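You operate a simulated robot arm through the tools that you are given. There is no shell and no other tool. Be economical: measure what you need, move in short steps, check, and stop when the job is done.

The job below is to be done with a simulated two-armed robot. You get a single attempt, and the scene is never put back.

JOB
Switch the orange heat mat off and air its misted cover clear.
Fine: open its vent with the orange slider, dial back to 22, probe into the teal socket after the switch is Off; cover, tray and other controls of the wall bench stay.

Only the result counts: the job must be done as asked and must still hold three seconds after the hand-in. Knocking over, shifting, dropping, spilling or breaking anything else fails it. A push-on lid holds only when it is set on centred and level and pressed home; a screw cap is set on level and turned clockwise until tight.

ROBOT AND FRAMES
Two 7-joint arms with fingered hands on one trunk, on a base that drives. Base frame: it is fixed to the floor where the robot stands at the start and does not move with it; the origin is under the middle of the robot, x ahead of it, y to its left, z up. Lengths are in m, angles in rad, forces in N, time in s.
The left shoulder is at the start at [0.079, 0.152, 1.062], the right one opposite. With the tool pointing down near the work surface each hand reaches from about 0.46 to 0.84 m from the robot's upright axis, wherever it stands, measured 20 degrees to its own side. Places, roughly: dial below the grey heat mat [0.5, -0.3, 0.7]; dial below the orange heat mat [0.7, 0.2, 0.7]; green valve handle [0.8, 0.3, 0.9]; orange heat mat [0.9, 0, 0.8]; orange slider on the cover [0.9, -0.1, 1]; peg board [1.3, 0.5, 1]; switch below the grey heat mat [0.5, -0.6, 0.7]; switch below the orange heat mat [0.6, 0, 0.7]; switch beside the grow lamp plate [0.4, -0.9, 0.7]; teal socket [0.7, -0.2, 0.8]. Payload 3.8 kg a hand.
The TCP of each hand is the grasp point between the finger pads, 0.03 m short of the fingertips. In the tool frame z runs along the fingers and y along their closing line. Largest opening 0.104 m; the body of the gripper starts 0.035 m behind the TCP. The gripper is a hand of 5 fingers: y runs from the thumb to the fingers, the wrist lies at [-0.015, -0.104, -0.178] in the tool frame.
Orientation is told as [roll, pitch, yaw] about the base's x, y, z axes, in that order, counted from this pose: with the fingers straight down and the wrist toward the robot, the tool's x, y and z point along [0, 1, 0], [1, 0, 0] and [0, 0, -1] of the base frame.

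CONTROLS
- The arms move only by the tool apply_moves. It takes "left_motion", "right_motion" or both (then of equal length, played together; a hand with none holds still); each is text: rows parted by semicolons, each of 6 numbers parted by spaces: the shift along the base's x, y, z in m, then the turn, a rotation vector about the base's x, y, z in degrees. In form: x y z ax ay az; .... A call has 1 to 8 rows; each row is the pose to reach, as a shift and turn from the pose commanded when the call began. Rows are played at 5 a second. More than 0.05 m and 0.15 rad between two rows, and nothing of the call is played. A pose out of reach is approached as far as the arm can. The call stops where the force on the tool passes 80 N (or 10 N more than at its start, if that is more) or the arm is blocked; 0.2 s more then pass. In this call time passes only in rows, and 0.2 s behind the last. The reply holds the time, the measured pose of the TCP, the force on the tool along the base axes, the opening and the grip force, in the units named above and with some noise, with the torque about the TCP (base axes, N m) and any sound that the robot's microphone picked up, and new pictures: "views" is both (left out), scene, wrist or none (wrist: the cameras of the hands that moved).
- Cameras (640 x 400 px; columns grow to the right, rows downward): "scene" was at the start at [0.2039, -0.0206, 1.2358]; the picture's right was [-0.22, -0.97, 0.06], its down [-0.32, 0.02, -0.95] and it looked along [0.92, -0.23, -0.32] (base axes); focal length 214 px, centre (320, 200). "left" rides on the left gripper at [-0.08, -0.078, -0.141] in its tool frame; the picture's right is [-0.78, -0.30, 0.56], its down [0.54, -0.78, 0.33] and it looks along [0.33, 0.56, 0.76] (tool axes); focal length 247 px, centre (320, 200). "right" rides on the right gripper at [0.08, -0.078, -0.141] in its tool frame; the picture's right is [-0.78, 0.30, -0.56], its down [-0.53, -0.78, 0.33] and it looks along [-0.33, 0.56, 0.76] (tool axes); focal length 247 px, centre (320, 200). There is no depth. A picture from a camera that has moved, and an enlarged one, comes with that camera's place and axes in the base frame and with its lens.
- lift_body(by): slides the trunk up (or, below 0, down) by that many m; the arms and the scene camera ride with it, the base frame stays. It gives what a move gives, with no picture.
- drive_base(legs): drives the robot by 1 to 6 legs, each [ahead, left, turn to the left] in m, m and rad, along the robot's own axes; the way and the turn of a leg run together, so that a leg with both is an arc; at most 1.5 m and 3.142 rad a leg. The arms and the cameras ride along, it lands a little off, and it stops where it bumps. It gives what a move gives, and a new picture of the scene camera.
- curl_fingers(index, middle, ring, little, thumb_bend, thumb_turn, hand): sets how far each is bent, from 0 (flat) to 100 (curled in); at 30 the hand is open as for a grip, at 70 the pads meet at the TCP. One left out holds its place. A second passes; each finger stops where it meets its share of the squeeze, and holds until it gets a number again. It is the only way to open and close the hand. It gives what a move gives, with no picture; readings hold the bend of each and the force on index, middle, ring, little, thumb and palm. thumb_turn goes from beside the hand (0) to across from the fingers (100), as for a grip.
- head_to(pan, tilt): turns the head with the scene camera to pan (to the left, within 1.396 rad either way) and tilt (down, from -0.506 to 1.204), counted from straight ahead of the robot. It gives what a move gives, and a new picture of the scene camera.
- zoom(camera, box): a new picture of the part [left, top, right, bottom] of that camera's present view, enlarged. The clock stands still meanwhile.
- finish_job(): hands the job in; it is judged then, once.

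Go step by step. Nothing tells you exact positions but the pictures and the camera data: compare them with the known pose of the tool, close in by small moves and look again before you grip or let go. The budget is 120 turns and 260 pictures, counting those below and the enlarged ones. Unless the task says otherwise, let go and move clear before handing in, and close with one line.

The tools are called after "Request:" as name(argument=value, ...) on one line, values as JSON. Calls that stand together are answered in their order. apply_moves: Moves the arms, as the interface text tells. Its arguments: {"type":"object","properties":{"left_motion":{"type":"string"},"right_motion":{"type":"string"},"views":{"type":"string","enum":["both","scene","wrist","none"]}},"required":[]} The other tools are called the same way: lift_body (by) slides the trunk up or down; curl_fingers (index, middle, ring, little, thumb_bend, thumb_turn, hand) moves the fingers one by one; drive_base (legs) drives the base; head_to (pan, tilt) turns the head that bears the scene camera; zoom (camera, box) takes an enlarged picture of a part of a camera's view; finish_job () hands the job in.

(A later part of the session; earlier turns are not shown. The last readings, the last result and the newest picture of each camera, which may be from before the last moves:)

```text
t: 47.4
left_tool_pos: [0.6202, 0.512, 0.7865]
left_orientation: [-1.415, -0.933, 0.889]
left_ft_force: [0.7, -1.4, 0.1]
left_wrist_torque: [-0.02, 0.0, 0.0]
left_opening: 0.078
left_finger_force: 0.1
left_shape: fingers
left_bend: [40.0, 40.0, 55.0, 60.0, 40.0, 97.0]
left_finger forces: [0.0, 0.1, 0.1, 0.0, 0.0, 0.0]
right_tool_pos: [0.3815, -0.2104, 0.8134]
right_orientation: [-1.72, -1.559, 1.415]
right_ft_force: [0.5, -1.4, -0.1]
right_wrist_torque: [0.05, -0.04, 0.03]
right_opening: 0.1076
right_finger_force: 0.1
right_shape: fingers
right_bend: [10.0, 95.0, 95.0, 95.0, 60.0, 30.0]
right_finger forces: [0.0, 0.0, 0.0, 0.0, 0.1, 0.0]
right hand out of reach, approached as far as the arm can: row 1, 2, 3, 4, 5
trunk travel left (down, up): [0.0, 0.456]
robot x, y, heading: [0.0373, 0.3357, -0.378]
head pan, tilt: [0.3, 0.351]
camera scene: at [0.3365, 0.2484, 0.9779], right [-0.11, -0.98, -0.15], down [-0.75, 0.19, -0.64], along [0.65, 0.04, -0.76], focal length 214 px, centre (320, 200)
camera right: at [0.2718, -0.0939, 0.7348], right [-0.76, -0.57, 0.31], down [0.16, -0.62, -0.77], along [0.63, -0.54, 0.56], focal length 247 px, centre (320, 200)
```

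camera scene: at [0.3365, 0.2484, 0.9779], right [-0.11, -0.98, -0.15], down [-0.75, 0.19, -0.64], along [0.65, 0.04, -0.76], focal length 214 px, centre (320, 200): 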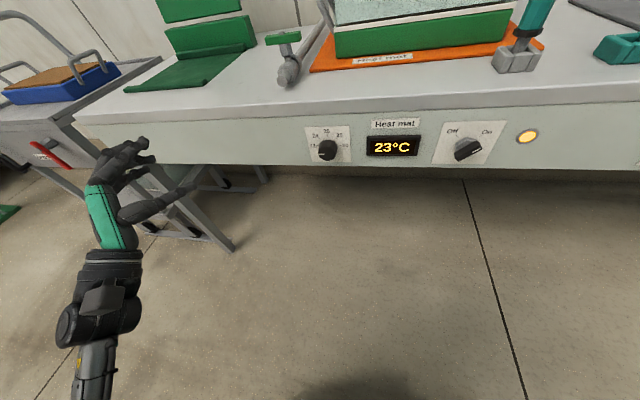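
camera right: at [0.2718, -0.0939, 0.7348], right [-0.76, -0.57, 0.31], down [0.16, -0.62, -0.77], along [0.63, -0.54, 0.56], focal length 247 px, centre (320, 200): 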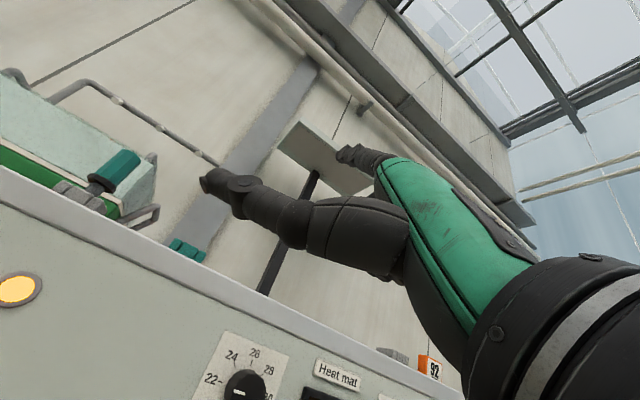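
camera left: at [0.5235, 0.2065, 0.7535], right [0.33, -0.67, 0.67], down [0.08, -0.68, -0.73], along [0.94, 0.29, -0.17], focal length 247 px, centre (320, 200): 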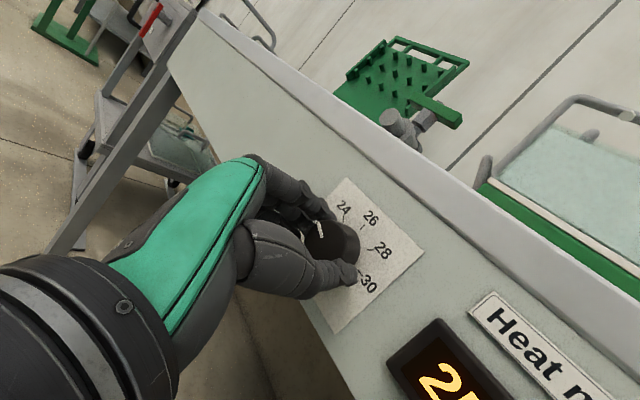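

Checking the display and dial once more up close, from this different angle.

Request:
zoom(camera="scene", box=[300, 115, 364, 175])

Request:
zoom(camera="scene", box=[360, 110, 550, 180])

```text
6.67 times, centred on (332, 145) of scene
camera zoom: at [0.3365, 0.2484, 0.9779], right [-0.11, -0.98, -0.15], down [-0.75, 0.19, -0.64], along [0.65, 0.04, -0.76], focal length 1430 px, centre (240, 567)
```

zoom: 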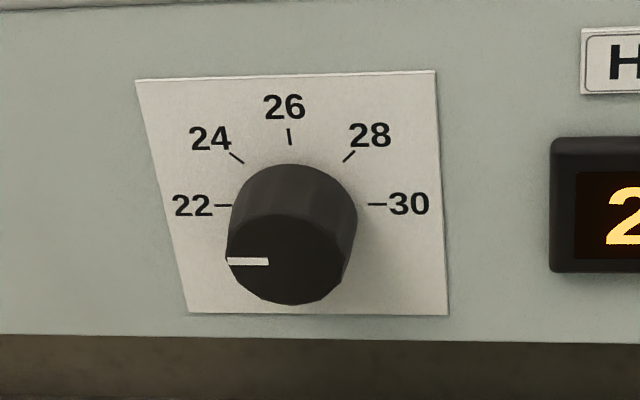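

```text
3.37 times, centred on (455, 145) of scene
camera zoom: at [0.3365, 0.2484, 0.9779], right [-0.11, -0.98, -0.15], down [-0.75, 0.19, -0.64], along [0.65, 0.04, -0.76], focal length 722 px, centre (-135, 385)
```

zoom: 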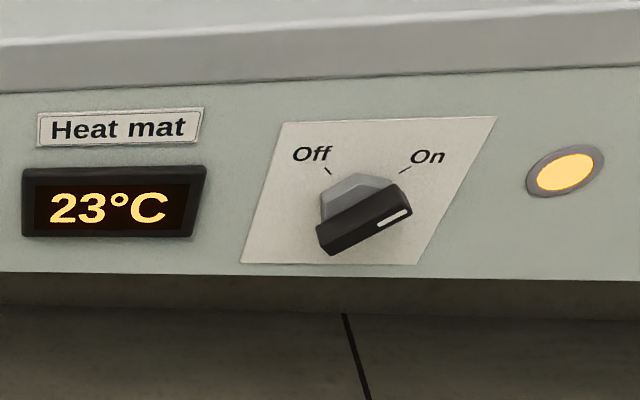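

The dial pointer lines up with the 22 tick; the display is just lagging. Now folding the right thumb and moving the right index to the front right of the switch.

Request:
curl_fingers(hand="right", index=20, thumb_bend=90, thumb_turn=98)

Request:
apply_moves(right_motion="0.015 0.033 -0.025 0 0 -1; 0.03 0.066 -0.05 0 0 -2; 0.045 0.1 -0.075 0 0 -3; 0.06 0.133 -0.1 0 0 -4; 0.08 0.166 -0.125 0 0 -4; 0.098 0.2 -0.15 0 0 -4; 0.098 0.2 -0.15 0 0 -4")

Request:
zoom(camera="scene", box=[360, 100, 600, 250])

```text
t: 48.4
left_tool_pos: [0.6212, 0.5141, 0.7864]
left_orientation: [-1.416, -0.932, 0.891]
left_ft_force: [-0.5, 0.5, 0.5]
left_wrist_torque: [0.01, -0.01, -0.01]
left_opening: 0.0784
left_finger_force: 0.0
left_shape: fingers
left_bend: [40.0, 40.0, 55.0, 60.0, 40.0, 97.0]
left_finger forces: [0.0, 0.0, 0.0, 0.0, 0.0, 0.0]
right_tool_pos: [0.3802, -0.2105, 0.814]
right_orientation: [-1.667, -1.554, 1.364]
right_ft_force: [0.2, -0.4, 0.4]
right_wrist_torque: [0.01, 0.0, 0.02]
right_opening: 0.0344
right_finger_force: 0.0
right_shape: fingers
right_bend: [20.0, 95.0, 95.0, 95.0, 90.0, 100.0]
right_finger forces: [0.1, 0.0, 0.0, 0.0, 0.0, 0.1]
trunk travel left (down, up): [0.0, 0.456]
robot x, y, heading: [0.0358, 0.3368, -0.372]
head pan, tilt: [0.3, 0.351]
```

```text
t: 50.0
left_tool_pos: [0.6195, 0.514, 0.7873]
left_orientation: [-1.417, -0.932, 0.892]
left_ft_force: [-0.6, 0.0, 1.1]
left_wrist_torque: [-0.04, -0.01, 0.02]
left_opening: 0.078
left_finger_force: 0.1
left_shape: fingers
left_bend: [40.0, 40.0, 55.0, 60.0, 40.0, 97.0]
left_finger forces: [0.1, 0.0, 0.0, 0.1, 0.1, 0.1]
right_tool_pos: [0.3686, -0.2403, 0.7924]
right_orientation: [-1.671, -1.554, 1.306]
right_ft_force: [0.4, -0.1, -0.7]
right_wrist_torque: [0.01, 0.0, 0.03]
right_opening: 0.0344
right_finger_force: 0.0
right_shape: fingers
right_bend: [20.0, 95.0, 95.0, 95.0, 90.0, 100.0]
right_finger forces: [0.0, 0.0, 0.0, 0.0, 0.0, 0.0]
right hand out of reach, approached as far as the arm can: row 1, 2, 3, 4, 5, 6, 7
trunk travel left (down, up): [0.0, 0.456]
robot x, y, heading: [0.0385, 0.3387, -0.38]
head pan, tilt: [0.3, 0.351]
camera scene: at [0.3353, 0.2496, 0.9786], right [-0.11, -0.98, -0.15], down [-0.75, 0.19, -0.64], along [0.65, 0.04, -0.76], focal length 214 px, centre (320, 200)
camera right: at [0.2667, -0.1175, 0.7137], right [-0.8, -0.52, 0.31], down [0.12, -0.63, -0.77], along [0.59, -0.57, 0.56], focal length 247 px, centre (320, 200)
```

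scene: 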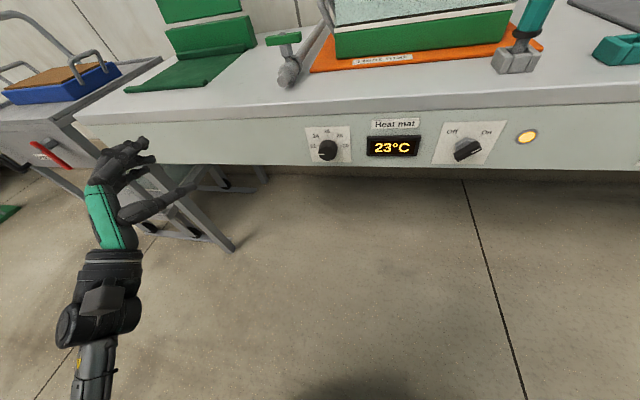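
right: 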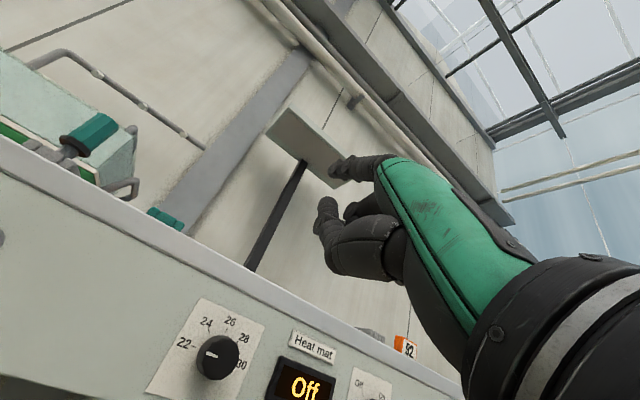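

```text
2.67 times, centred on (480, 175) of scene
camera zoom: at [0.3353, 0.2496, 0.9786], right [-0.11, -0.98, -0.15], down [-0.75, 0.19, -0.64], along [0.65, 0.04, -0.76], focal length 572 px, centre (-107, 267)
```

zoom: 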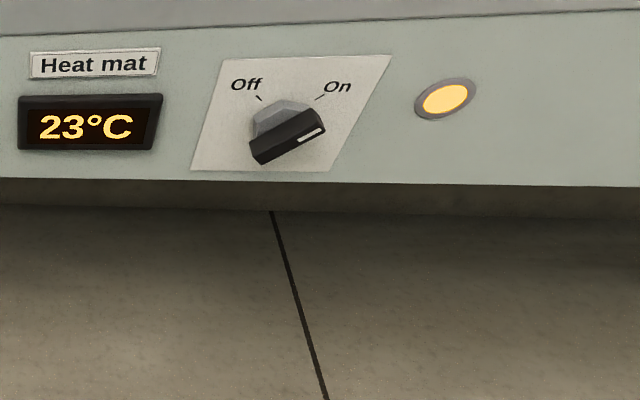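

The folded arm can't reach fingers-level there. I raise the trunk again and approach the switch with fingers pitched ~45° down instead.

Request:
lift_body(by=0.15)

Request:
apply_moves(right_motion="0.01 0.03 0.0 2.9 7.4 0; 0.02 0.06 0 5.8 14.8 0; 0.035 0.095 0 8.7 22.2 0; 0.05 0.13 0 11.6 29.6 0; 0.065 0.165 0 14.5 37 0; 0.085 0.195 -0.02 16.4 41.9 0; 0.105 0.216 -0.05 16.4 41.9 0; 0.105 0.216 -0.09 16.4 41.9 0")

Request:
head_to(pan=-0.2, tilt=0.6)

```text
t: 51.8
left_tool_pos: [0.6206, 0.514, 0.9363]
left_orientation: [-1.416, -0.932, 0.889]
left_ft_force: [-0.5, 0.5, 0.9]
left_wrist_torque: [0.02, -0.01, -0.01]
left_opening: 0.078
left_finger_force: 0.1
left_shape: fingers
left_bend: [40.0, 40.0, 55.0, 60.0, 40.0, 97.0]
left_finger forces: [0.0, 0.0, 0.0, 0.0, 0.0, 0.1]
right_tool_pos: [0.3074, -0.2152, 1.0942]
right_orientation: [-3.069, -1.276, 2.704]
right_ft_force: [0.0, -0.1, -0.8]
right_wrist_torque: [-0.03, -0.03, 0.0]
right_opening: 0.0344
right_finger_force: 0.1
right_shape: fingers
right_bend: [20.0, 95.0, 95.0, 95.0, 90.0, 100.0]
right_finger forces: [0.0, 0.1, 0.1, 0.0, 0.1, 0.0]
trunk travel left (down, up): [-0.15, 0.306]
robot x, y, heading: [0.0368, 0.3366, -0.379]
head pan, tilt: [0.3, 0.351]
```

```text
t: 53.6
left_tool_pos: [0.6217, 0.5138, 0.937]
left_orientation: [-1.417, -0.933, 0.891]
left_ft_force: [-0.6, -0.5, -0.1]
left_wrist_torque: [0.01, -0.02, -0.02]
left_opening: 0.0782
left_finger_force: 0.1
left_shape: fingers
left_bend: [40.0, 40.0, 55.0, 60.0, 40.0, 97.0]
left_finger forces: [0.0, 0.0, 0.0, 0.0, 0.0, 0.0]
right_tool_pos: [0.3827, -0.1513, 1.0443]
right_orientation: [-0.027, -1.079, -0.328]
right_ft_force: [-0.1, 0.4, 0.7]
right_wrist_torque: [0.01, -0.02, 0.0]
right_opening: 0.0345
right_finger_force: 0.0
right_shape: fingers
right_bend: [20.0, 95.0, 95.0, 95.0, 90.0, 100.0]
right_finger forces: [0.1, 0.0, 0.0, 0.0, 0.0, 0.0]
right hand out of reach, approached as far as the arm can: row 1, 2, 3, 4, 5, 6, 7, 8
trunk travel left (down, up): [-0.15, 0.306]
robot x, y, heading: [0.0324, 0.3393, -0.375]
head pan, tilt: [0.3, 0.351]
camera scene: at [0.2308, 0.291, 1.2121], right [-0.08, -0.99, -0.07], down [-0.55, 0.11, -0.83], along [0.83, -0.03, -0.55], focal length 214 px, centre (320, 200)
camera right: at [0.2603, -0.021, 1.0424], right [-0.59, -0.6, 0.53], down [-0.26, -0.49, -0.83], along [0.76, -0.63, 0.13], focal length 247 px, centre (320, 200)
```

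scene: 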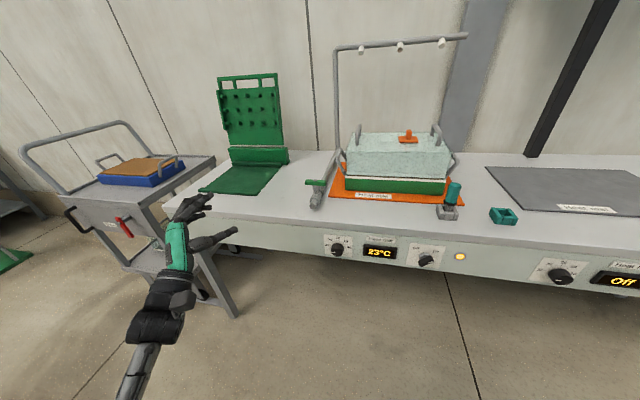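
right: 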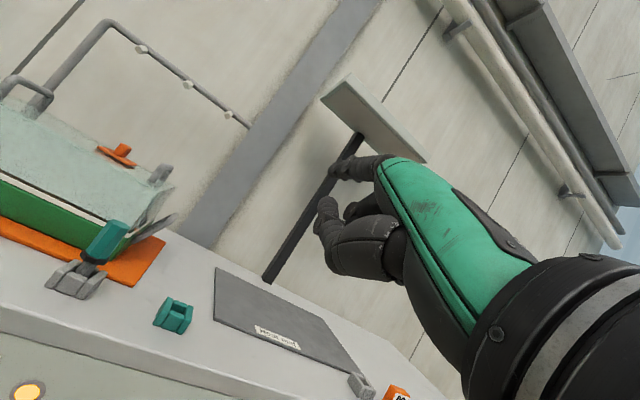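

```text
t: 54.5
left_tool_pos: [0.6206, 0.5146, 0.9373]
left_orientation: [-1.418, -0.933, 0.892]
left_ft_force: [-0.2, 0.9, 0.2]
left_wrist_torque: [0.01, 0.02, -0.01]
left_opening: 0.0779
left_finger_force: 0.0
left_shape: fingers
left_bend: [40.0, 40.0, 55.0, 60.0, 40.0, 97.0]
left_finger forces: [0.0, 0.1, 0.1, 0.0, 0.0, 0.1]
right_tool_pos: [0.3817, -0.1501, 1.0462]
right_orientation: [-0.028, -1.08, -0.329]
right_ft_force: [-0.1, 0.4, 0.1]
right_wrist_torque: [0.02, 0.02, -0.05]
right_opening: 0.0342
right_finger_force: 0.0
right_shape: fingers
right_bend: [20.0, 95.0, 95.0, 95.0, 90.0, 100.0]
right_finger forces: [0.1, 0.0, 0.0, 0.1, 0.1, 0.1]
trunk travel left (down, up): [-0.15, 0.306]
robot x, y, heading: [0.0384, 0.3356, -0.374]
head pan, tilt: [-0.201, 0.6]
camera scene: at [0.2069, 0.2518, 1.1907], right [-0.54, -0.84, 0.05], down [-0.64, 0.37, -0.67], along [0.54, -0.39, -0.74], focal length 214 px, centre (320, 200)
```

scene: 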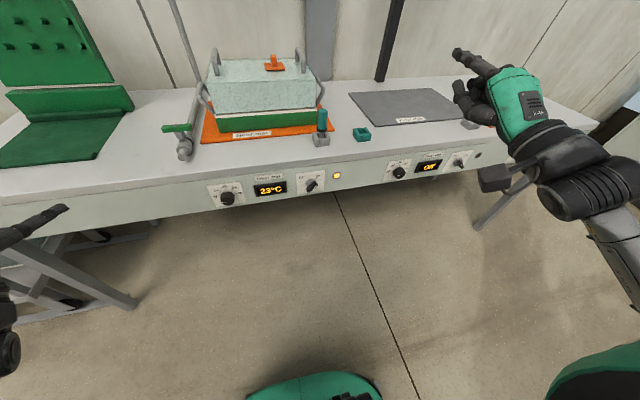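

The right arm got into an awkward fold. I bring it back to its starting pose (fingers down) and look at the dial again.

Request:
apply_moves(right_motion="0 0.01 0.03 2.9 7.6 -0.4; 0.005 0.02 0.06 5.8 15.2 -0.8; 0.01 0.035 0.09 8.7 22.8 -1.2; 0.015 0.05 0.12 11.6 30.4 -1.6; 0.02 0.06 0.15 14.5 38 -2; 0.028 0.075 0.16 17.4 45.6 -2.4; 0.028 0.075 0.16 20.3 53.2 -2.6; 0.028 0.075 0.16 22.3 57.5 -2.7", views="wrist")

Request:
zoom(camera="scene", box=[196, 170, 292, 220])

```text
t: 56.3
left_tool_pos: [0.6205, 0.5139, 0.9373]
left_orientation: [-1.418, -0.932, 0.891]
left_ft_force: [-0.1, 0.4, 0.3]
left_wrist_torque: [-0.03, 0.04, -0.01]
left_opening: 0.0781
left_finger_force: 0.0
left_shape: fingers
left_bend: [40.0, 40.0, 55.0, 60.0, 40.0, 97.0]
left_finger forces: [0.0, 0.0, 0.0, 0.1, 0.1, 0.0]
right_tool_pos: [0.4108, -0.0783, 1.2086]
right_orientation: [-0.018, -0.001, -0.392]
right_ft_force: [-0.3, -0.3, 0.0]
right_wrist_torque: [0.02, 0.0, -0.01]
right_opening: 0.0344
right_finger_force: 0.1
right_shape: fingers
right_bend: [20.0, 95.0, 95.0, 95.0, 90.0, 100.0]
right_finger forces: [0.1, 0.0, 0.1, 0.1, 0.0, 0.0]
right hand out of reach, approached as far as the arm can: row 1
trunk travel left (down, up): [-0.15, 0.306]
robot x, y, heading: [0.0397, 0.3369, -0.375]
head pan, tilt: [-0.201, 0.6]
camera right: at [0.3713, 0.0268, 1.3478], right [-0.02, -0.82, 0.57], down [-0.92, -0.2, -0.32], along [0.38, -0.53, -0.75], focal length 247 px, centre (320, 200)
```

right: 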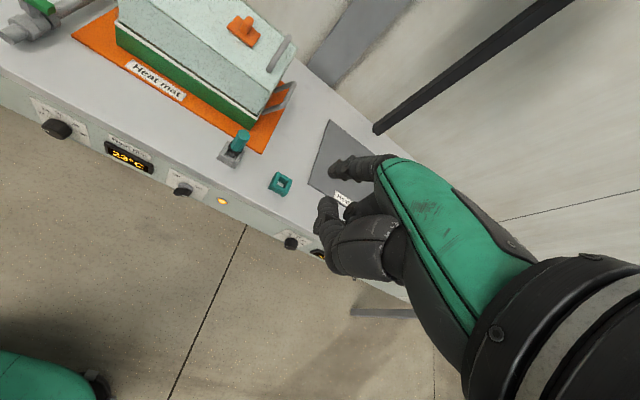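

```text
6.67 times, centred on (244, 195) of scene
camera zoom: at [0.2073, 0.2519, 1.1906], right [-0.54, -0.84, 0.05], down [-0.64, 0.38, -0.67], along [0.54, -0.39, -0.74], focal length 1430 px, centre (827, 233)
```

zoom: 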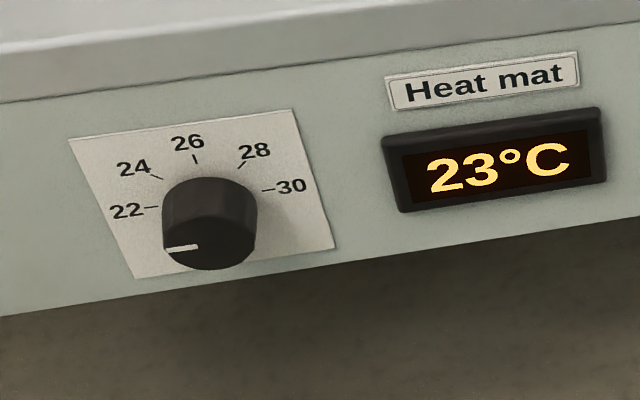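

The pointer is still parallel with the 22 tick. Now the right hand goes to the switch with a 40° pitch.

Request:
apply_moves(right_motion="0.012 0.008 -0.045 -1.8 -4.7 0.1; 0.024 0.016 -0.09 -3.7 -9.3 0.2; 0.036 0.024 -0.135 -5.5 -14 0.3; 0.048 0.032 -0.18 -7.3 -18.6 0.5; 0.06 0.04 -0.225 -9.1 -23.3 0.6; 0.073 0.048 -0.27 -11 -28 0.8; 0.085 0.055 -0.315 -12.8 -32.6 0.9; 0.098 0.061 -0.36 -14.6 -37.2 1")

Request:
zoom(camera="scene", box=[260, 140, 420, 240])

```text
t: 58.1
left_tool_pos: [0.6205, 0.5139, 0.9373]
left_orientation: [-1.418, -0.933, 0.893]
left_ft_force: [0.3, 0.0, -0.4]
left_wrist_torque: [-0.03, -0.01, 0.04]
left_opening: 0.078
left_finger_force: 0.1
left_shape: fingers
left_bend: [40.0, 40.0, 55.0, 60.0, 40.0, 97.0]
left_finger forces: [0.0, 0.1, 0.1, 0.1, 0.0, 0.0]
right_tool_pos: [0.4836, -0.0302, 0.9389]
right_orientation: [-0.01, -0.528, -0.379]
right_ft_force: [0.7, -0.5, 0.6]
right_wrist_torque: [-0.01, -0.01, 0.02]
right_opening: 0.0343
right_finger_force: 0.2
right_shape: fingers
right_bend: [20.0, 95.0, 95.0, 95.0, 90.0, 100.0]
right_finger forces: [0.0, 0.0, 0.0, 0.0, 0.1, 0.1]
right hand out of reach, approached as far as the arm can: row 7, 8
trunk travel left (down, up): [-0.15, 0.306]
robot x, y, heading: [0.0343, 0.3341, -0.375]
head pan, tilt: [-0.201, 0.6]
camera scene: at [0.207, 0.2517, 1.1906], right [-0.54, -0.84, 0.05], down [-0.64, 0.38, -0.67], along [0.54, -0.39, -0.74], focal length 214 px, centre (320, 200)
camera right: at [0.3863, 0.0952, 1.0205], right [-0.31, -0.7, 0.64], down [-0.67, -0.31, -0.67], along [0.67, -0.64, -0.37], focal length 247 px, centre (320, 200)
```

scene: 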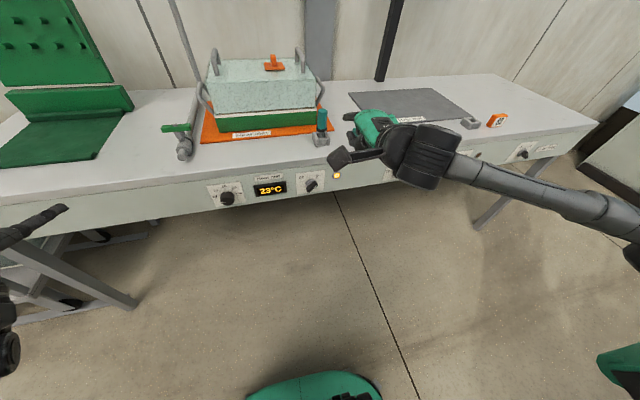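
right: 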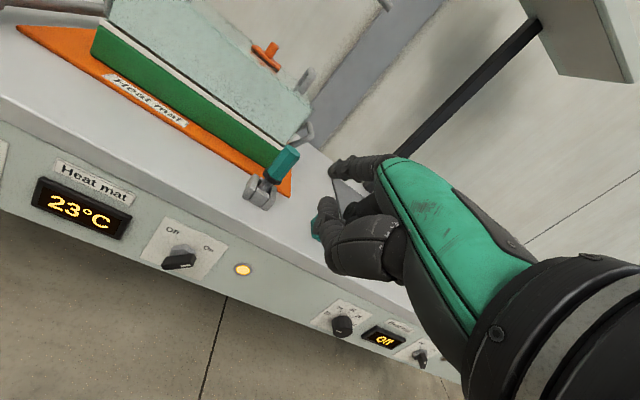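

```text
4.00 times, centred on (340, 190) of scene
camera zoom: at [0.207, 0.2517, 1.1906], right [-0.54, -0.84, 0.05], down [-0.64, 0.38, -0.67], along [0.54, -0.39, -0.74], focal length 858 px, centre (240, 240)
```

zoom: 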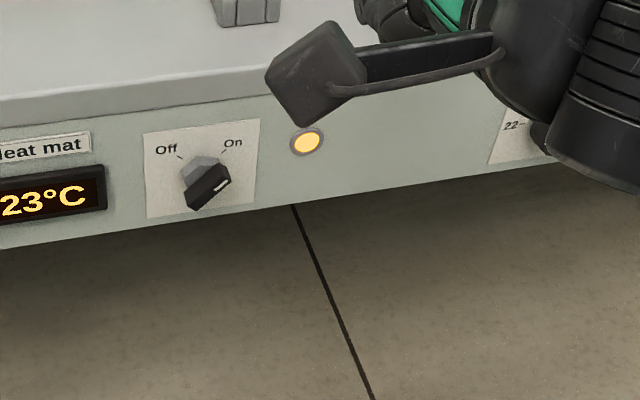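

Too close for the right arm; I back off 0.12 m and re-approach.

Request:
drive_base(legs=[[-0.12, 0, 0]])

Request:
apply_moves(right_motion="0.03 -0.01 -0.02 -1 -2.5 0; 0.06 -0.02 -0.05 -2 -5 0; 0.09 -0.03 -0.08 -3 -7.5 0; 0.115 -0.035 -0.11 -4 -10 0; 0.115 -0.035 -0.14 -4 -10 0; 0.115 -0.035 -0.17 -4 -10 0")

Request:
zoom(camera="scene", box=[260, 140, 420, 240])

```text
t: 59.3
left_tool_pos: [0.508, 0.5581, 0.9374]
left_orientation: [-1.419, -0.931, 0.892]
left_ft_force: [-1.0, 0.7, 0.0]
left_wrist_torque: [-0.01, -0.01, 0.02]
left_opening: 0.0782
left_finger_force: 0.0
left_shape: fingers
left_bend: [40.0, 40.0, 55.0, 60.0, 40.0, 97.0]
left_finger forces: [0.0, 0.0, 0.1, 0.1, 0.1, 0.0]
right_tool_pos: [0.3714, 0.0139, 0.9381]
right_orientation: [-0.014, -0.529, -0.378]
right_ft_force: [-0.2, 0.6, -0.3]
right_wrist_torque: [0.0, 0.02, 0.02]
right_opening: 0.0343
right_finger_force: 0.2
right_shape: fingers
right_bend: [20.0, 95.0, 95.0, 95.0, 90.0, 100.0]
right_finger forces: [0.0, 0.1, 0.0, 0.1, 0.0, 0.0]
trunk travel left (down, up): [-0.15, 0.306]
robot x, y, heading: [-0.0731, 0.3801, -0.375]
head pan, tilt: [-0.201, 0.6]
camera scene: at [0.095, 0.2959, 1.1907], right [-0.54, -0.84, 0.05], down [-0.64, 0.38, -0.67], along [0.54, -0.39, -0.74], focal length 214 px, centre (320, 200)
```

scene: 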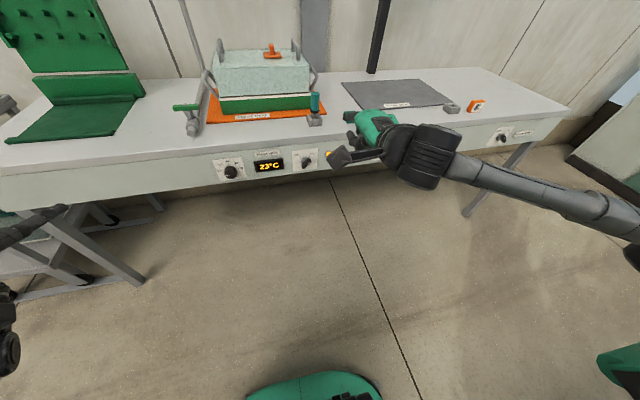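

```text
t: 60.7
left_tool_pos: [0.5089, 0.5583, 0.9367]
left_orientation: [-1.416, -0.931, 0.892]
left_ft_force: [0.5, -0.1, -0.2]
left_wrist_torque: [0.02, 0.02, -0.01]
left_opening: 0.0782
left_finger_force: 0.0
left_shape: fingers
left_bend: [40.0, 40.0, 55.0, 60.0, 40.0, 97.0]
left_finger forces: [0.0, 0.1, 0.0, 0.0, 0.1, 0.0]
right_tool_pos: [0.3822, 0.0095, 0.9327]
right_orientation: [-0.012, -0.544, -0.38]
right_ft_force: [0.0, -0.1, -0.5]
right_wrist_torque: [-0.03, -0.01, -0.02]
right_opening: 0.0342
right_finger_force: 0.0
right_shape: fingers
right_bend: [20.0, 95.0, 95.0, 95.0, 90.0, 100.0]
right_finger forces: [0.0, 0.0, 0.0, 0.0, 0.1, 0.0]
right hand out of reach, approached as far as the arm can: row 1, 2, 3, 4, 5, 6
trunk travel left (down, up): [-0.15, 0.306]
robot x, y, heading: [-0.0754, 0.3836, -0.377]
head pan, tilt: [-0.201, 0.6]
camera scene: at [0.0957, 0.2957, 1.1906], right [-0.54, -0.84, 0.05], down [-0.64, 0.38, -0.67], along [0.54, -0.39, -0.74], focal length 214 px, centre (320, 200)
camera right: at [0.2838, 0.1357, 1.012], right [-0.32, -0.7, 0.64], down [-0.66, -0.32, -0.68], along [0.68, -0.64, -0.36], focal length 247 px, centre (320, 200)
```

scene: 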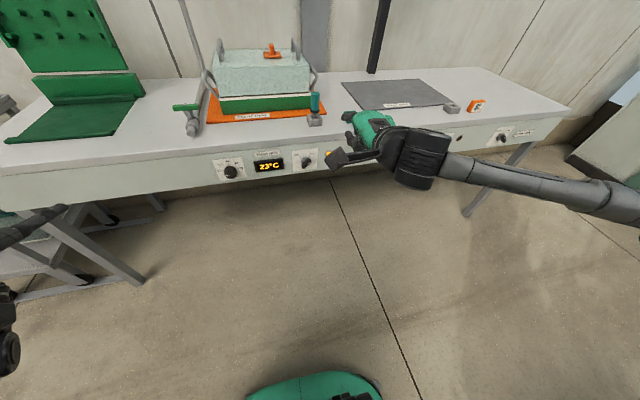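
right: 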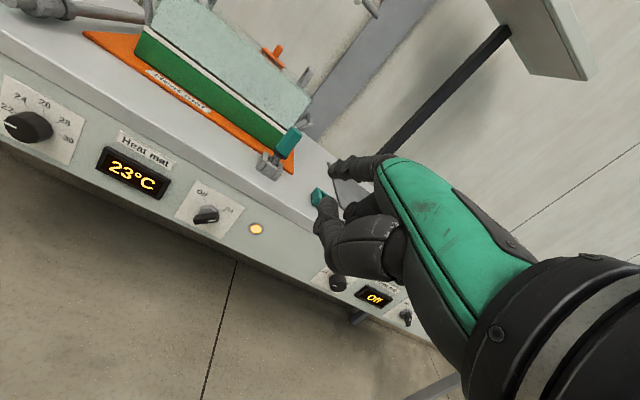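

```text
4.00 times, centred on (340, 190) of scene
camera zoom: at [0.0957, 0.2957, 1.1906], right [-0.54, -0.84, 0.05], down [-0.64, 0.38, -0.67], along [0.54, -0.39, -0.74], focal length 858 px, centre (240, 240)
```

zoom: 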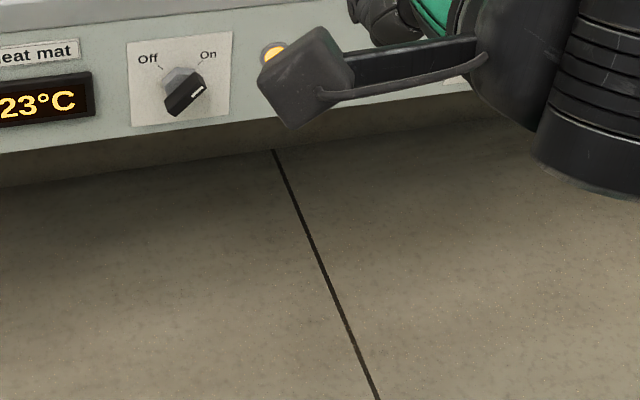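

The right arm is stuck in a bad branch, while the left arm handled forward-pointing well, so I'll use the left index for the switch. First the right arm goes back up, and the base shifts right.

Request:
apply_moves(right_motion="0 0 0.04 1.9 4.8 0; 0 0 0.08 3.8 9.6 0; 0 0 0.12 5.7 14.4 0; 0 0 0.16 7.6 19.2 0; 0 0 0.2 9.5 24 0; 0 0 0.24 11.3 28.8 0; 0 0 0.27 11.3 28.8 0", left_motion="0 0 0 5.5 -2.2 1; 0 0 0 10 -5 3; 0 0 0 15 -8 5; 0 0 0 20 -11 7; 0 0 0 25 -14 8; 0 0 0 30 -16 9; 0 0 0 33 -17 10", views="none")

Request:
drive_base(legs=[[0, -0.28, 0], [0.12, 0, 0]])

Request:
curl_fingers(hand="left", index=15, middle=95, ring=95, little=95, thumb_bend=90)

```text
t: 62.3
left_tool_pos: [0.5096, 0.5575, 0.9372]
left_orientation: [0.261, -1.502, -0.582]
left_ft_force: [-0.1, 0.6, 0.1]
left_wrist_torque: [0.01, -0.05, 0.02]
left_opening: 0.0781
left_finger_force: 0.0
left_shape: fingers
left_bend: [40.0, 40.0, 55.0, 60.0, 40.0, 97.0]
left_finger forces: [0.1, 0.0, 0.0, 0.0, 0.0, 0.0]
right_tool_pos: [0.3778, 0.0089, 1.2001]
right_orientation: [-0.014, -0.004, -0.376]
right_ft_force: [-0.4, 0.3, -0.6]
right_wrist_torque: [0.0, 0.01, -0.03]
right_opening: 0.0342
right_finger_force: 0.1
right_shape: fingers
right_bend: [20.0, 95.0, 95.0, 95.0, 90.0, 100.0]
right_finger forces: [0.0, 0.1, 0.0, 0.1, 0.0, 0.0]
trunk travel left (down, up): [-0.15, 0.306]
robot x, y, heading: [-0.0772, 0.3811, -0.377]
head pan, tilt: [-0.201, 0.6]
```

```text
t: 65.1
left_tool_pos: [0.5182, 0.2524, 0.9373]
left_orientation: [0.235, -1.503, -0.562]
left_ft_force: [0.2, -0.3, -0.5]
left_wrist_torque: [-0.01, -0.03, 0.0]
left_opening: 0.0781
left_finger_force: 0.1
left_shape: fingers
left_bend: [40.0, 40.0, 55.0, 60.0, 40.0, 97.0]
left_finger forces: [0.0, 0.0, 0.0, 0.1, 0.1, 0.1]
right_tool_pos: [0.3874, -0.2965, 1.1999]
right_orientation: [-0.014, -0.003, -0.382]
right_ft_force: [-1.4, -0.9, 0.4]
right_wrist_torque: [-0.03, 0.04, 0.0]
right_opening: 0.0342
right_finger_force: 0.1
right_shape: fingers
right_bend: [20.0, 95.0, 95.0, 95.0, 90.0, 100.0]
right_finger forces: [0.0, 0.0, 0.0, 0.0, 0.1, 0.1]
trunk travel left (down, up): [-0.15, 0.306]
robot x, y, heading: [-0.0632, 0.0762, -0.377]
head pan, tilt: [-0.201, 0.6]
camera scene: at [0.1045, -0.0085, 1.1907], right [-0.54, -0.84, 0.05], down [-0.64, 0.38, -0.67], along [0.54, -0.39, -0.74], focal length 214 px, centre (320, 200)
```

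scene: 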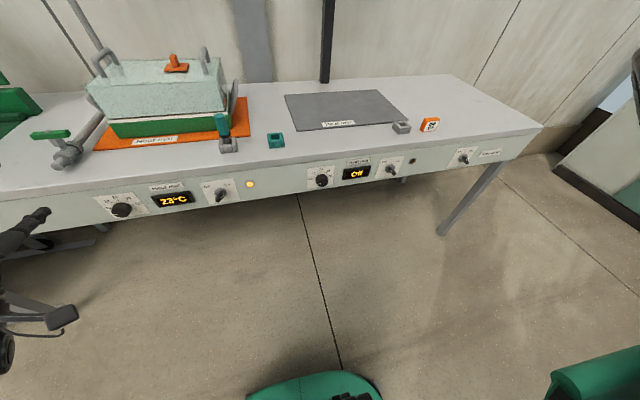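

```text
t: 66.1
left_tool_pos: [0.5193, 0.2531, 0.9384]
left_orientation: [0.239, -1.502, -0.565]
left_ft_force: [-0.1, 1.2, -0.3]
left_wrist_torque: [-0.03, -0.02, -0.01]
left_opening: 0.0401
left_finger_force: 0.1
left_shape: fingers
left_bend: [15.0, 95.0, 95.0, 95.0, 90.0, 97.0]
left_finger forces: [0.0, 0.0, 0.0, 0.0, 0.0, 0.1]
right_tool_pos: [0.3865, -0.2974, 1.1991]
right_orientation: [-0.014, -0.006, -0.379]
right_ft_force: [-0.3, -0.9, -0.5]
right_wrist_torque: [0.02, -0.04, -0.01]
right_opening: 0.0343
right_finger_force: 0.0
right_shape: fingers
right_bend: [20.0, 95.0, 95.0, 95.0, 90.0, 100.0]
right_finger forces: [0.0, 0.1, 0.0, 0.1, 0.0, 0.0]
trunk travel left (down, up): [-0.15, 0.306]
robot x, y, heading: [-0.0669, 0.0744, -0.375]
head pan, tilt: [-0.201, 0.6]
```

Moving the left index in front and to the right of the switch, short of the panel.

Request:
apply_moves(left_motion="-0.03 -0.025 -0.034 0 0 0; -0.04 -0.06 -0.068 0 0 0; -0.04 -0.095 -0.1 0 0 0; -0.04 -0.13 -0.135 0 0 0; -0.04 -0.165 -0.165 0 0 0; -0.035 -0.2 -0.2 0 0 0; -0.02 -0.235 -0.235 0 0 0; -0.007 -0.26 -0.265 0 0 0")

Request:
zoom(camera="scene", box=[140, 150, 300, 250])

Request:
zoom(camera="left", box=[220, 100, 480, 300])

```text
refused: row 1 steps farther than a row can; nothing moved
```

```text
4.00 times, centred on (220, 200) of scene
camera zoom: at [0.1041, -0.0085, 1.1906], right [-0.54, -0.84, 0.05], down [-0.64, 0.38, -0.67], along [0.54, -0.39, -0.74], focal length 858 px, centre (720, 200)
```

zoom: 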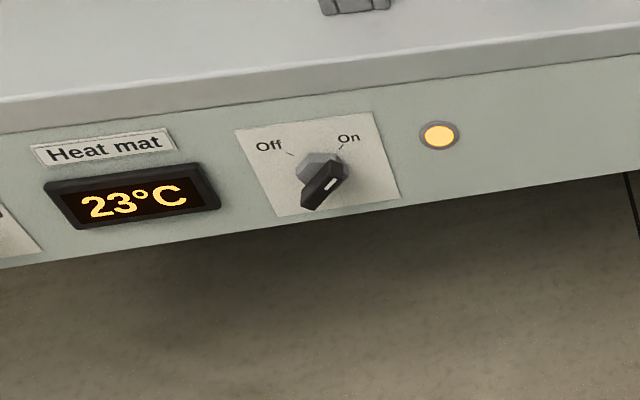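

```text
2.00 times, centred on (350, 200) of left
camera zoom: at [0.3561, 0.2259, 0.8677], right [0.26, -0.9, -0.34], down [0.44, 0.43, -0.79], along [0.86, 0.05, 0.51], focal length 494 px, centre (260, 200)
```

zoom: 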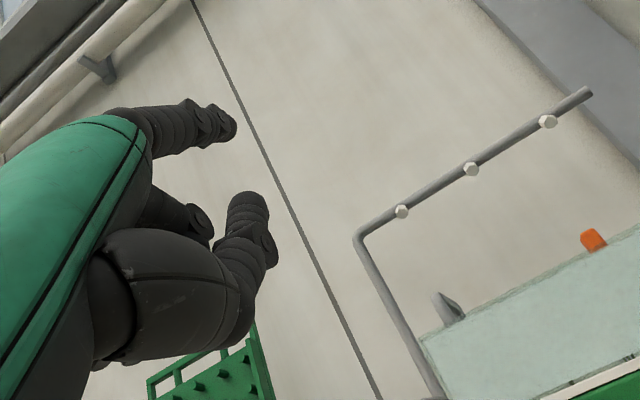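

Row step was slightly too long; resending with smaller steps.

Request:
apply_moves(left_motion="-0.01 -0.025 -0.034 0 0 0; -0.02 -0.055 -0.068 0 0 0; -0.02 -0.09 -0.1 0 0 0; -0.02 -0.125 -0.135 0 0 0; -0.02 -0.16 -0.165 0 0 0; -0.02 -0.195 -0.2 0 0 0; -0.015 -0.23 -0.235 0 0 0; -0.007 -0.26 -0.265 0 0 0")

Request:
zoom(camera="scene", box=[140, 150, 300, 250])

Request:
zoom(camera="left", box=[220, 100, 540, 300])

```text
t: 67.9
left_tool_pos: [0.5119, -0.012, 0.6707]
left_orientation: [0.226, -1.502, -0.553]
left_ft_force: [-0.1, 0.2, -1.0]
left_wrist_torque: [0.01, 0.0, 0.03]
left_opening: 0.04
left_finger_force: 0.2
left_shape: fingers
left_bend: [15.0, 95.0, 95.0, 95.0, 90.0, 97.0]
left_finger forces: [0.0, 0.0, 0.0, 0.0, 0.0, 0.0]
right_tool_pos: [0.3897, -0.2995, 1.1953]
right_orientation: [-0.013, -0.001, -0.381]
right_ft_force: [0.0, -0.2, -0.7]
right_wrist_torque: [0.06, 0.03, 0.01]
right_opening: 0.0344
right_finger_force: 0.0
right_shape: fingers
right_bend: [20.0, 95.0, 95.0, 95.0, 90.0, 100.0]
right_finger forces: [0.0, 0.0, 0.0, 0.0, 0.0, 0.0]
trunk travel left (down, up): [-0.15, 0.306]
robot x, y, heading: [-0.0661, 0.0784, -0.373]
head pan, tilt: [-0.201, 0.6]
camera scene: at [0.1066, -0.0113, 1.1886], right [-0.54, -0.84, 0.05], down [-0.65, 0.38, -0.66], along [0.54, -0.39, -0.75], focal length 214 px, centre (320, 200)
camera left: at [0.3487, -0.0382, 0.6013], right [0.26, -0.9, -0.35], down [0.44, 0.43, -0.79], along [0.86, 0.05, 0.51], focal length 247 px, centre (320, 200)
```

scene: 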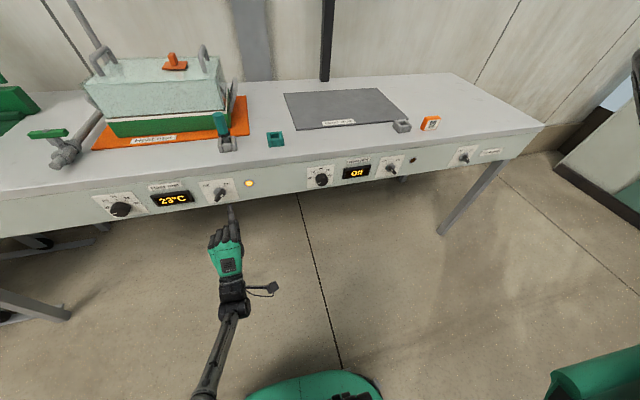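
left: 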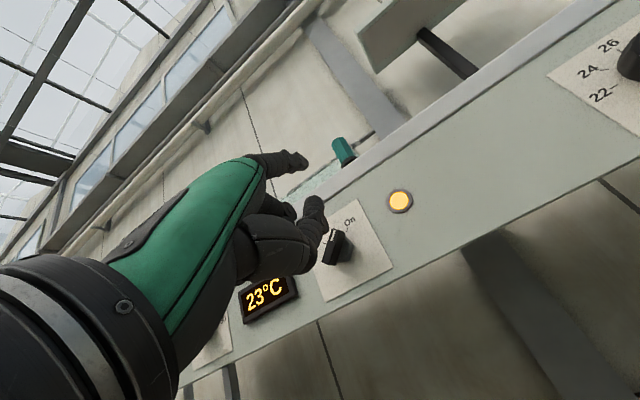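

```text
4.00 times, centred on (220, 200) of scene
camera zoom: at [0.1066, -0.0113, 1.1886], right [-0.54, -0.84, 0.05], down [-0.65, 0.38, -0.66], along [0.54, -0.39, -0.75], focal length 858 px, centre (720, 200)
```

zoom: 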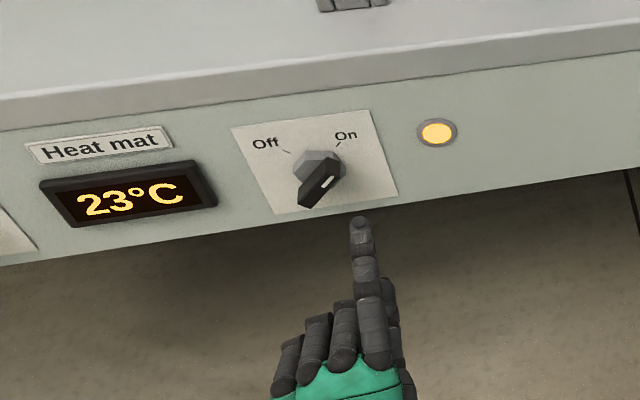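

```text
2.00 times, centred on (380, 200) of left
camera zoom: at [0.3487, -0.0382, 0.6013], right [0.26, -0.9, -0.35], down [0.44, 0.43, -0.79], along [0.86, 0.05, 0.51], focal length 494 px, centre (200, 200)
```

zoom: 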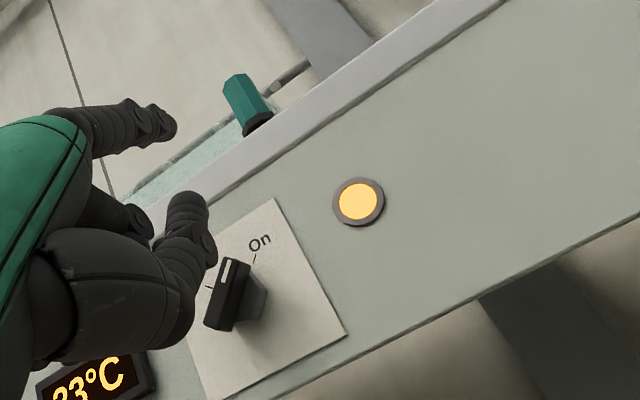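

Index tip ≈ (0.526, -0.028, 0.748); switch bar centre ≈ (0.625, -0.0165, 0.698). I lower the tip and bring it in just right of the bar's upper end.

Request:
apply_moves(left_motion="0.003 0.006 -0.02 0 0 0; 0.003 0.006 -0.038 0 0 0; 0.035 -0.006 -0.038 0 0 0; 0.065 -0.018 -0.038 0 0 0; 0.085 -0.025 -0.038 0 0 0", views="wrist")

Request:
zoom(camera="scene", box=[180, 160, 276, 220])

Request:
zoom(camera="left", box=[220, 100, 460, 250])

```text
t: 69.1
left_tool_pos: [0.5728, -0.0176, 0.6538]
left_orientation: [0.238, -1.503, -0.564]
left_ft_force: [0.1, -0.1, 0.2]
left_wrist_torque: [-0.01, 0.02, 0.03]
left_opening: 0.0402
left_finger_force: 0.2
left_shape: fingers
left_bend: [15.0, 95.0, 95.0, 95.0, 90.0, 97.0]
left_finger forces: [0.0, 0.0, 0.0, 0.1, 0.0, 0.0]
left hand out of reach, approached as far as the arm can: row 4, 5
right_tool_pos: [0.3875, -0.2966, 1.1985]
right_orientation: [-0.013, -0.005, -0.38]
right_ft_force: [0.6, 0.9, -0.1]
right_wrist_torque: [-0.02, 0.01, 0.01]
right_opening: 0.0342
right_finger_force: 0.0
right_shape: fingers
right_bend: [20.0, 95.0, 95.0, 95.0, 90.0, 100.0]
right_finger forces: [0.0, 0.0, 0.0, 0.0, 0.1, 0.0]
trunk travel left (down, up): [-0.15, 0.306]
robot x, y, heading: [-0.0679, 0.0787, -0.378]
head pan, tilt: [-0.201, 0.6]
camera left: at [0.4102, -0.0452, 0.5847], right [0.26, -0.9, -0.34], down [0.44, 0.43, -0.79], along [0.86, 0.05, 0.51], focal length 247 px, centre (320, 200)
```

left: 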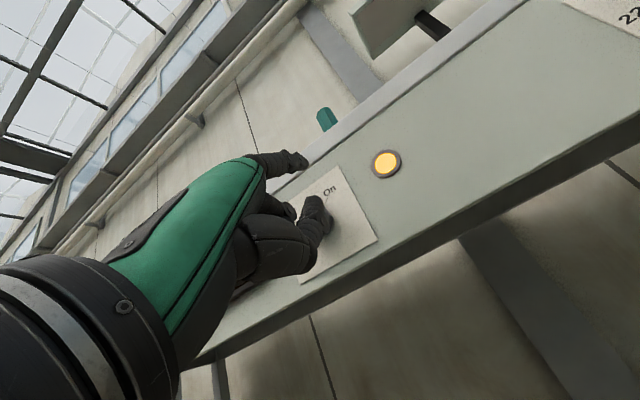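

```text
6.67 times, centred on (228, 190) of scene
camera zoom: at [0.1041, -0.0085, 1.1906], right [-0.54, -0.84, 0.05], down [-0.64, 0.38, -0.67], along [0.54, -0.39, -0.74], focal length 1430 px, centre (933, 267)
```

zoom: 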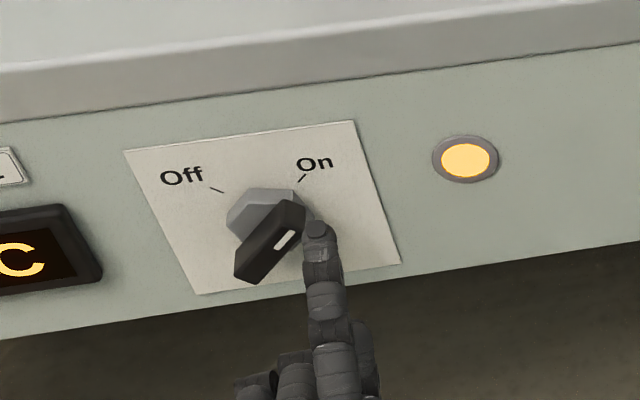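

```text
2.67 times, centred on (340, 175) of left
camera zoom: at [0.4102, -0.0452, 0.5847], right [0.26, -0.9, -0.34], down [0.44, 0.43, -0.79], along [0.86, 0.05, 0.51], focal length 659 px, centre (267, 267)
```

zoom: 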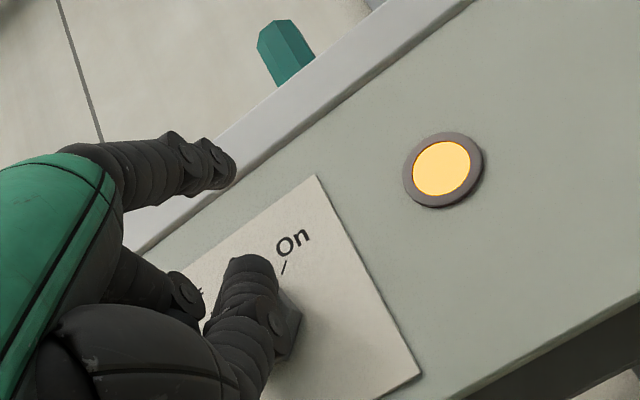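

The arm is at full stretch. I pull the hand back 4 cm, drive 7 cm ahead, then try again.

Request:
apply_moves(left_motion="-0.025 0.01 0 0 0 0; -0.047 0.018 0 0 0 0", views="none")

Request:
drive_base(legs=[[0.07, 0, 0]])

Request:
apply_moves(left_motion="0 0 -0.012 0 0 0; 0 0 -0.023 0 0 0; 0 0 -0.023 0 0 0", views="wrist")

Request:
zoom(camera="scene", box=[180, 160, 276, 220])

```text
t: 69.7
left_tool_pos: [0.5255, 0.0003, 0.6551]
left_orientation: [0.245, -1.504, -0.57]
left_ft_force: [-0.4, 0.2, -0.1]
left_wrist_torque: [0.02, 0.0, 0.03]
left_opening: 0.0401
left_finger_force: 0.1
left_shape: fingers
left_bend: [15.0, 95.0, 95.0, 95.0, 90.0, 97.0]
left_finger forces: [0.1, 0.0, 0.0, 0.1, 0.0, 0.0]
right_tool_pos: [0.3868, -0.297, 1.1994]
right_orientation: [-0.015, -0.005, -0.38]
right_ft_force: [0.1, -0.5, -0.4]
right_wrist_torque: [-0.01, 0.01, -0.02]
right_opening: 0.0342
right_finger_force: 0.1
right_shape: fingers
right_bend: [20.0, 95.0, 95.0, 95.0, 90.0, 100.0]
right_finger forces: [0.1, 0.0, 0.0, 0.1, 0.1, 0.1]
trunk travel left (down, up): [-0.15, 0.306]
robot x, y, heading: [-0.0689, 0.0744, -0.38]
head pan, tilt: [-0.201, 0.6]
```

```text
t: 70.8
left_tool_pos: [0.5903, -0.027, 0.6537]
left_orientation: [0.236, -1.5, -0.562]
left_ft_force: [-0.1, -0.4, -0.1]
left_wrist_torque: [-0.02, 0.0, 0.0]
left_opening: 0.0401
left_finger_force: 0.0
left_shape: fingers
left_bend: [15.0, 95.0, 95.0, 95.0, 90.0, 97.0]
left_finger forces: [0.0, 0.0, 0.1, 0.0, 0.0, 0.0]
right_tool_pos: [0.4542, -0.3239, 1.1991]
right_orientation: [-0.014, -0.004, -0.38]
right_ft_force: [0.9, 0.7, -0.6]
right_wrist_torque: [0.02, 0.04, -0.02]
right_opening: 0.0345
right_finger_force: 0.0
right_shape: fingers
right_bend: [20.0, 95.0, 95.0, 95.0, 90.0, 100.0]
right_finger forces: [0.1, 0.0, 0.1, 0.1, 0.0, 0.1]
trunk travel left (down, up): [-0.15, 0.306]
robot x, y, heading: [-0.0025, 0.047, -0.375]
head pan, tilt: [-0.201, 0.6]
camera scene: at [0.1708, -0.0351, 1.1905], right [-0.54, -0.84, 0.05], down [-0.64, 0.38, -0.67], along [0.54, -0.39, -0.74], focal length 214 px, centre (320, 200)
```

scene: 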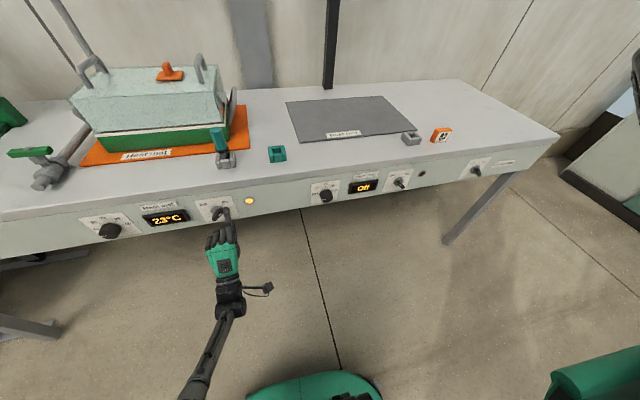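

```text
t: 71.5
left_tool_pos: [0.5901, -0.0253, 0.6316]
left_orientation: [0.239, -1.503, -0.563]
left_ft_force: [0.2, -0.1, -1.0]
left_wrist_torque: [0.02, -0.01, 0.02]
left_opening: 0.0401
left_finger_force: 0.1
left_shape: fingers
left_bend: [15.0, 95.0, 95.0, 95.0, 90.0, 97.0]
left_finger forces: [0.0, 0.0, 0.0, 0.1, 0.0, 0.0]
right_tool_pos: [0.4517, -0.3218, 1.1991]
right_orientation: [-0.014, -0.006, -0.38]
right_ft_force: [0.1, -0.3, 0.6]
right_wrist_torque: [0.02, -0.03, 0.0]
right_opening: 0.0345
right_finger_force: 0.1
right_shape: fingers
right_bend: [20.0, 95.0, 95.0, 95.0, 90.0, 100.0]
right_finger forces: [0.0, 0.1, 0.0, 0.0, 0.0, 0.0]
trunk travel left (down, up): [-0.15, 0.306]
robot x, y, heading: [0.0018, 0.0525, -0.379]
head pan, tilt: [-0.201, 0.6]
camera left: at [0.4282, -0.0531, 0.5619], right [0.26, -0.9, -0.34], down [0.44, 0.43, -0.79], along [0.86, 0.05, 0.51], focal length 247 px, centre (320, 200)
```

left: 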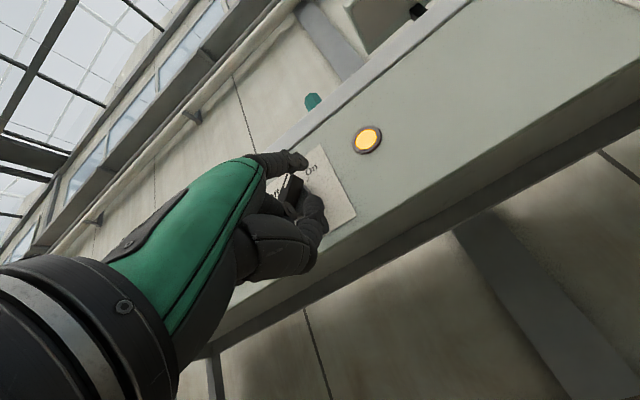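

```text
6.67 times, centred on (228, 190) of scene
camera zoom: at [0.1695, -0.0346, 1.1907], right [-0.54, -0.84, 0.05], down [-0.64, 0.38, -0.67], along [0.54, -0.39, -0.74], focal length 1430 px, centre (933, 267)
```

zoom: 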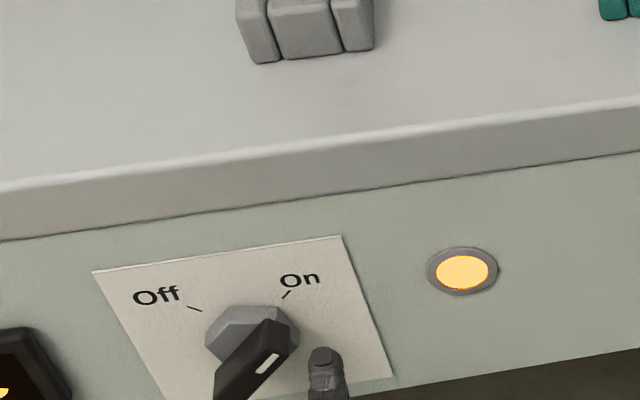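

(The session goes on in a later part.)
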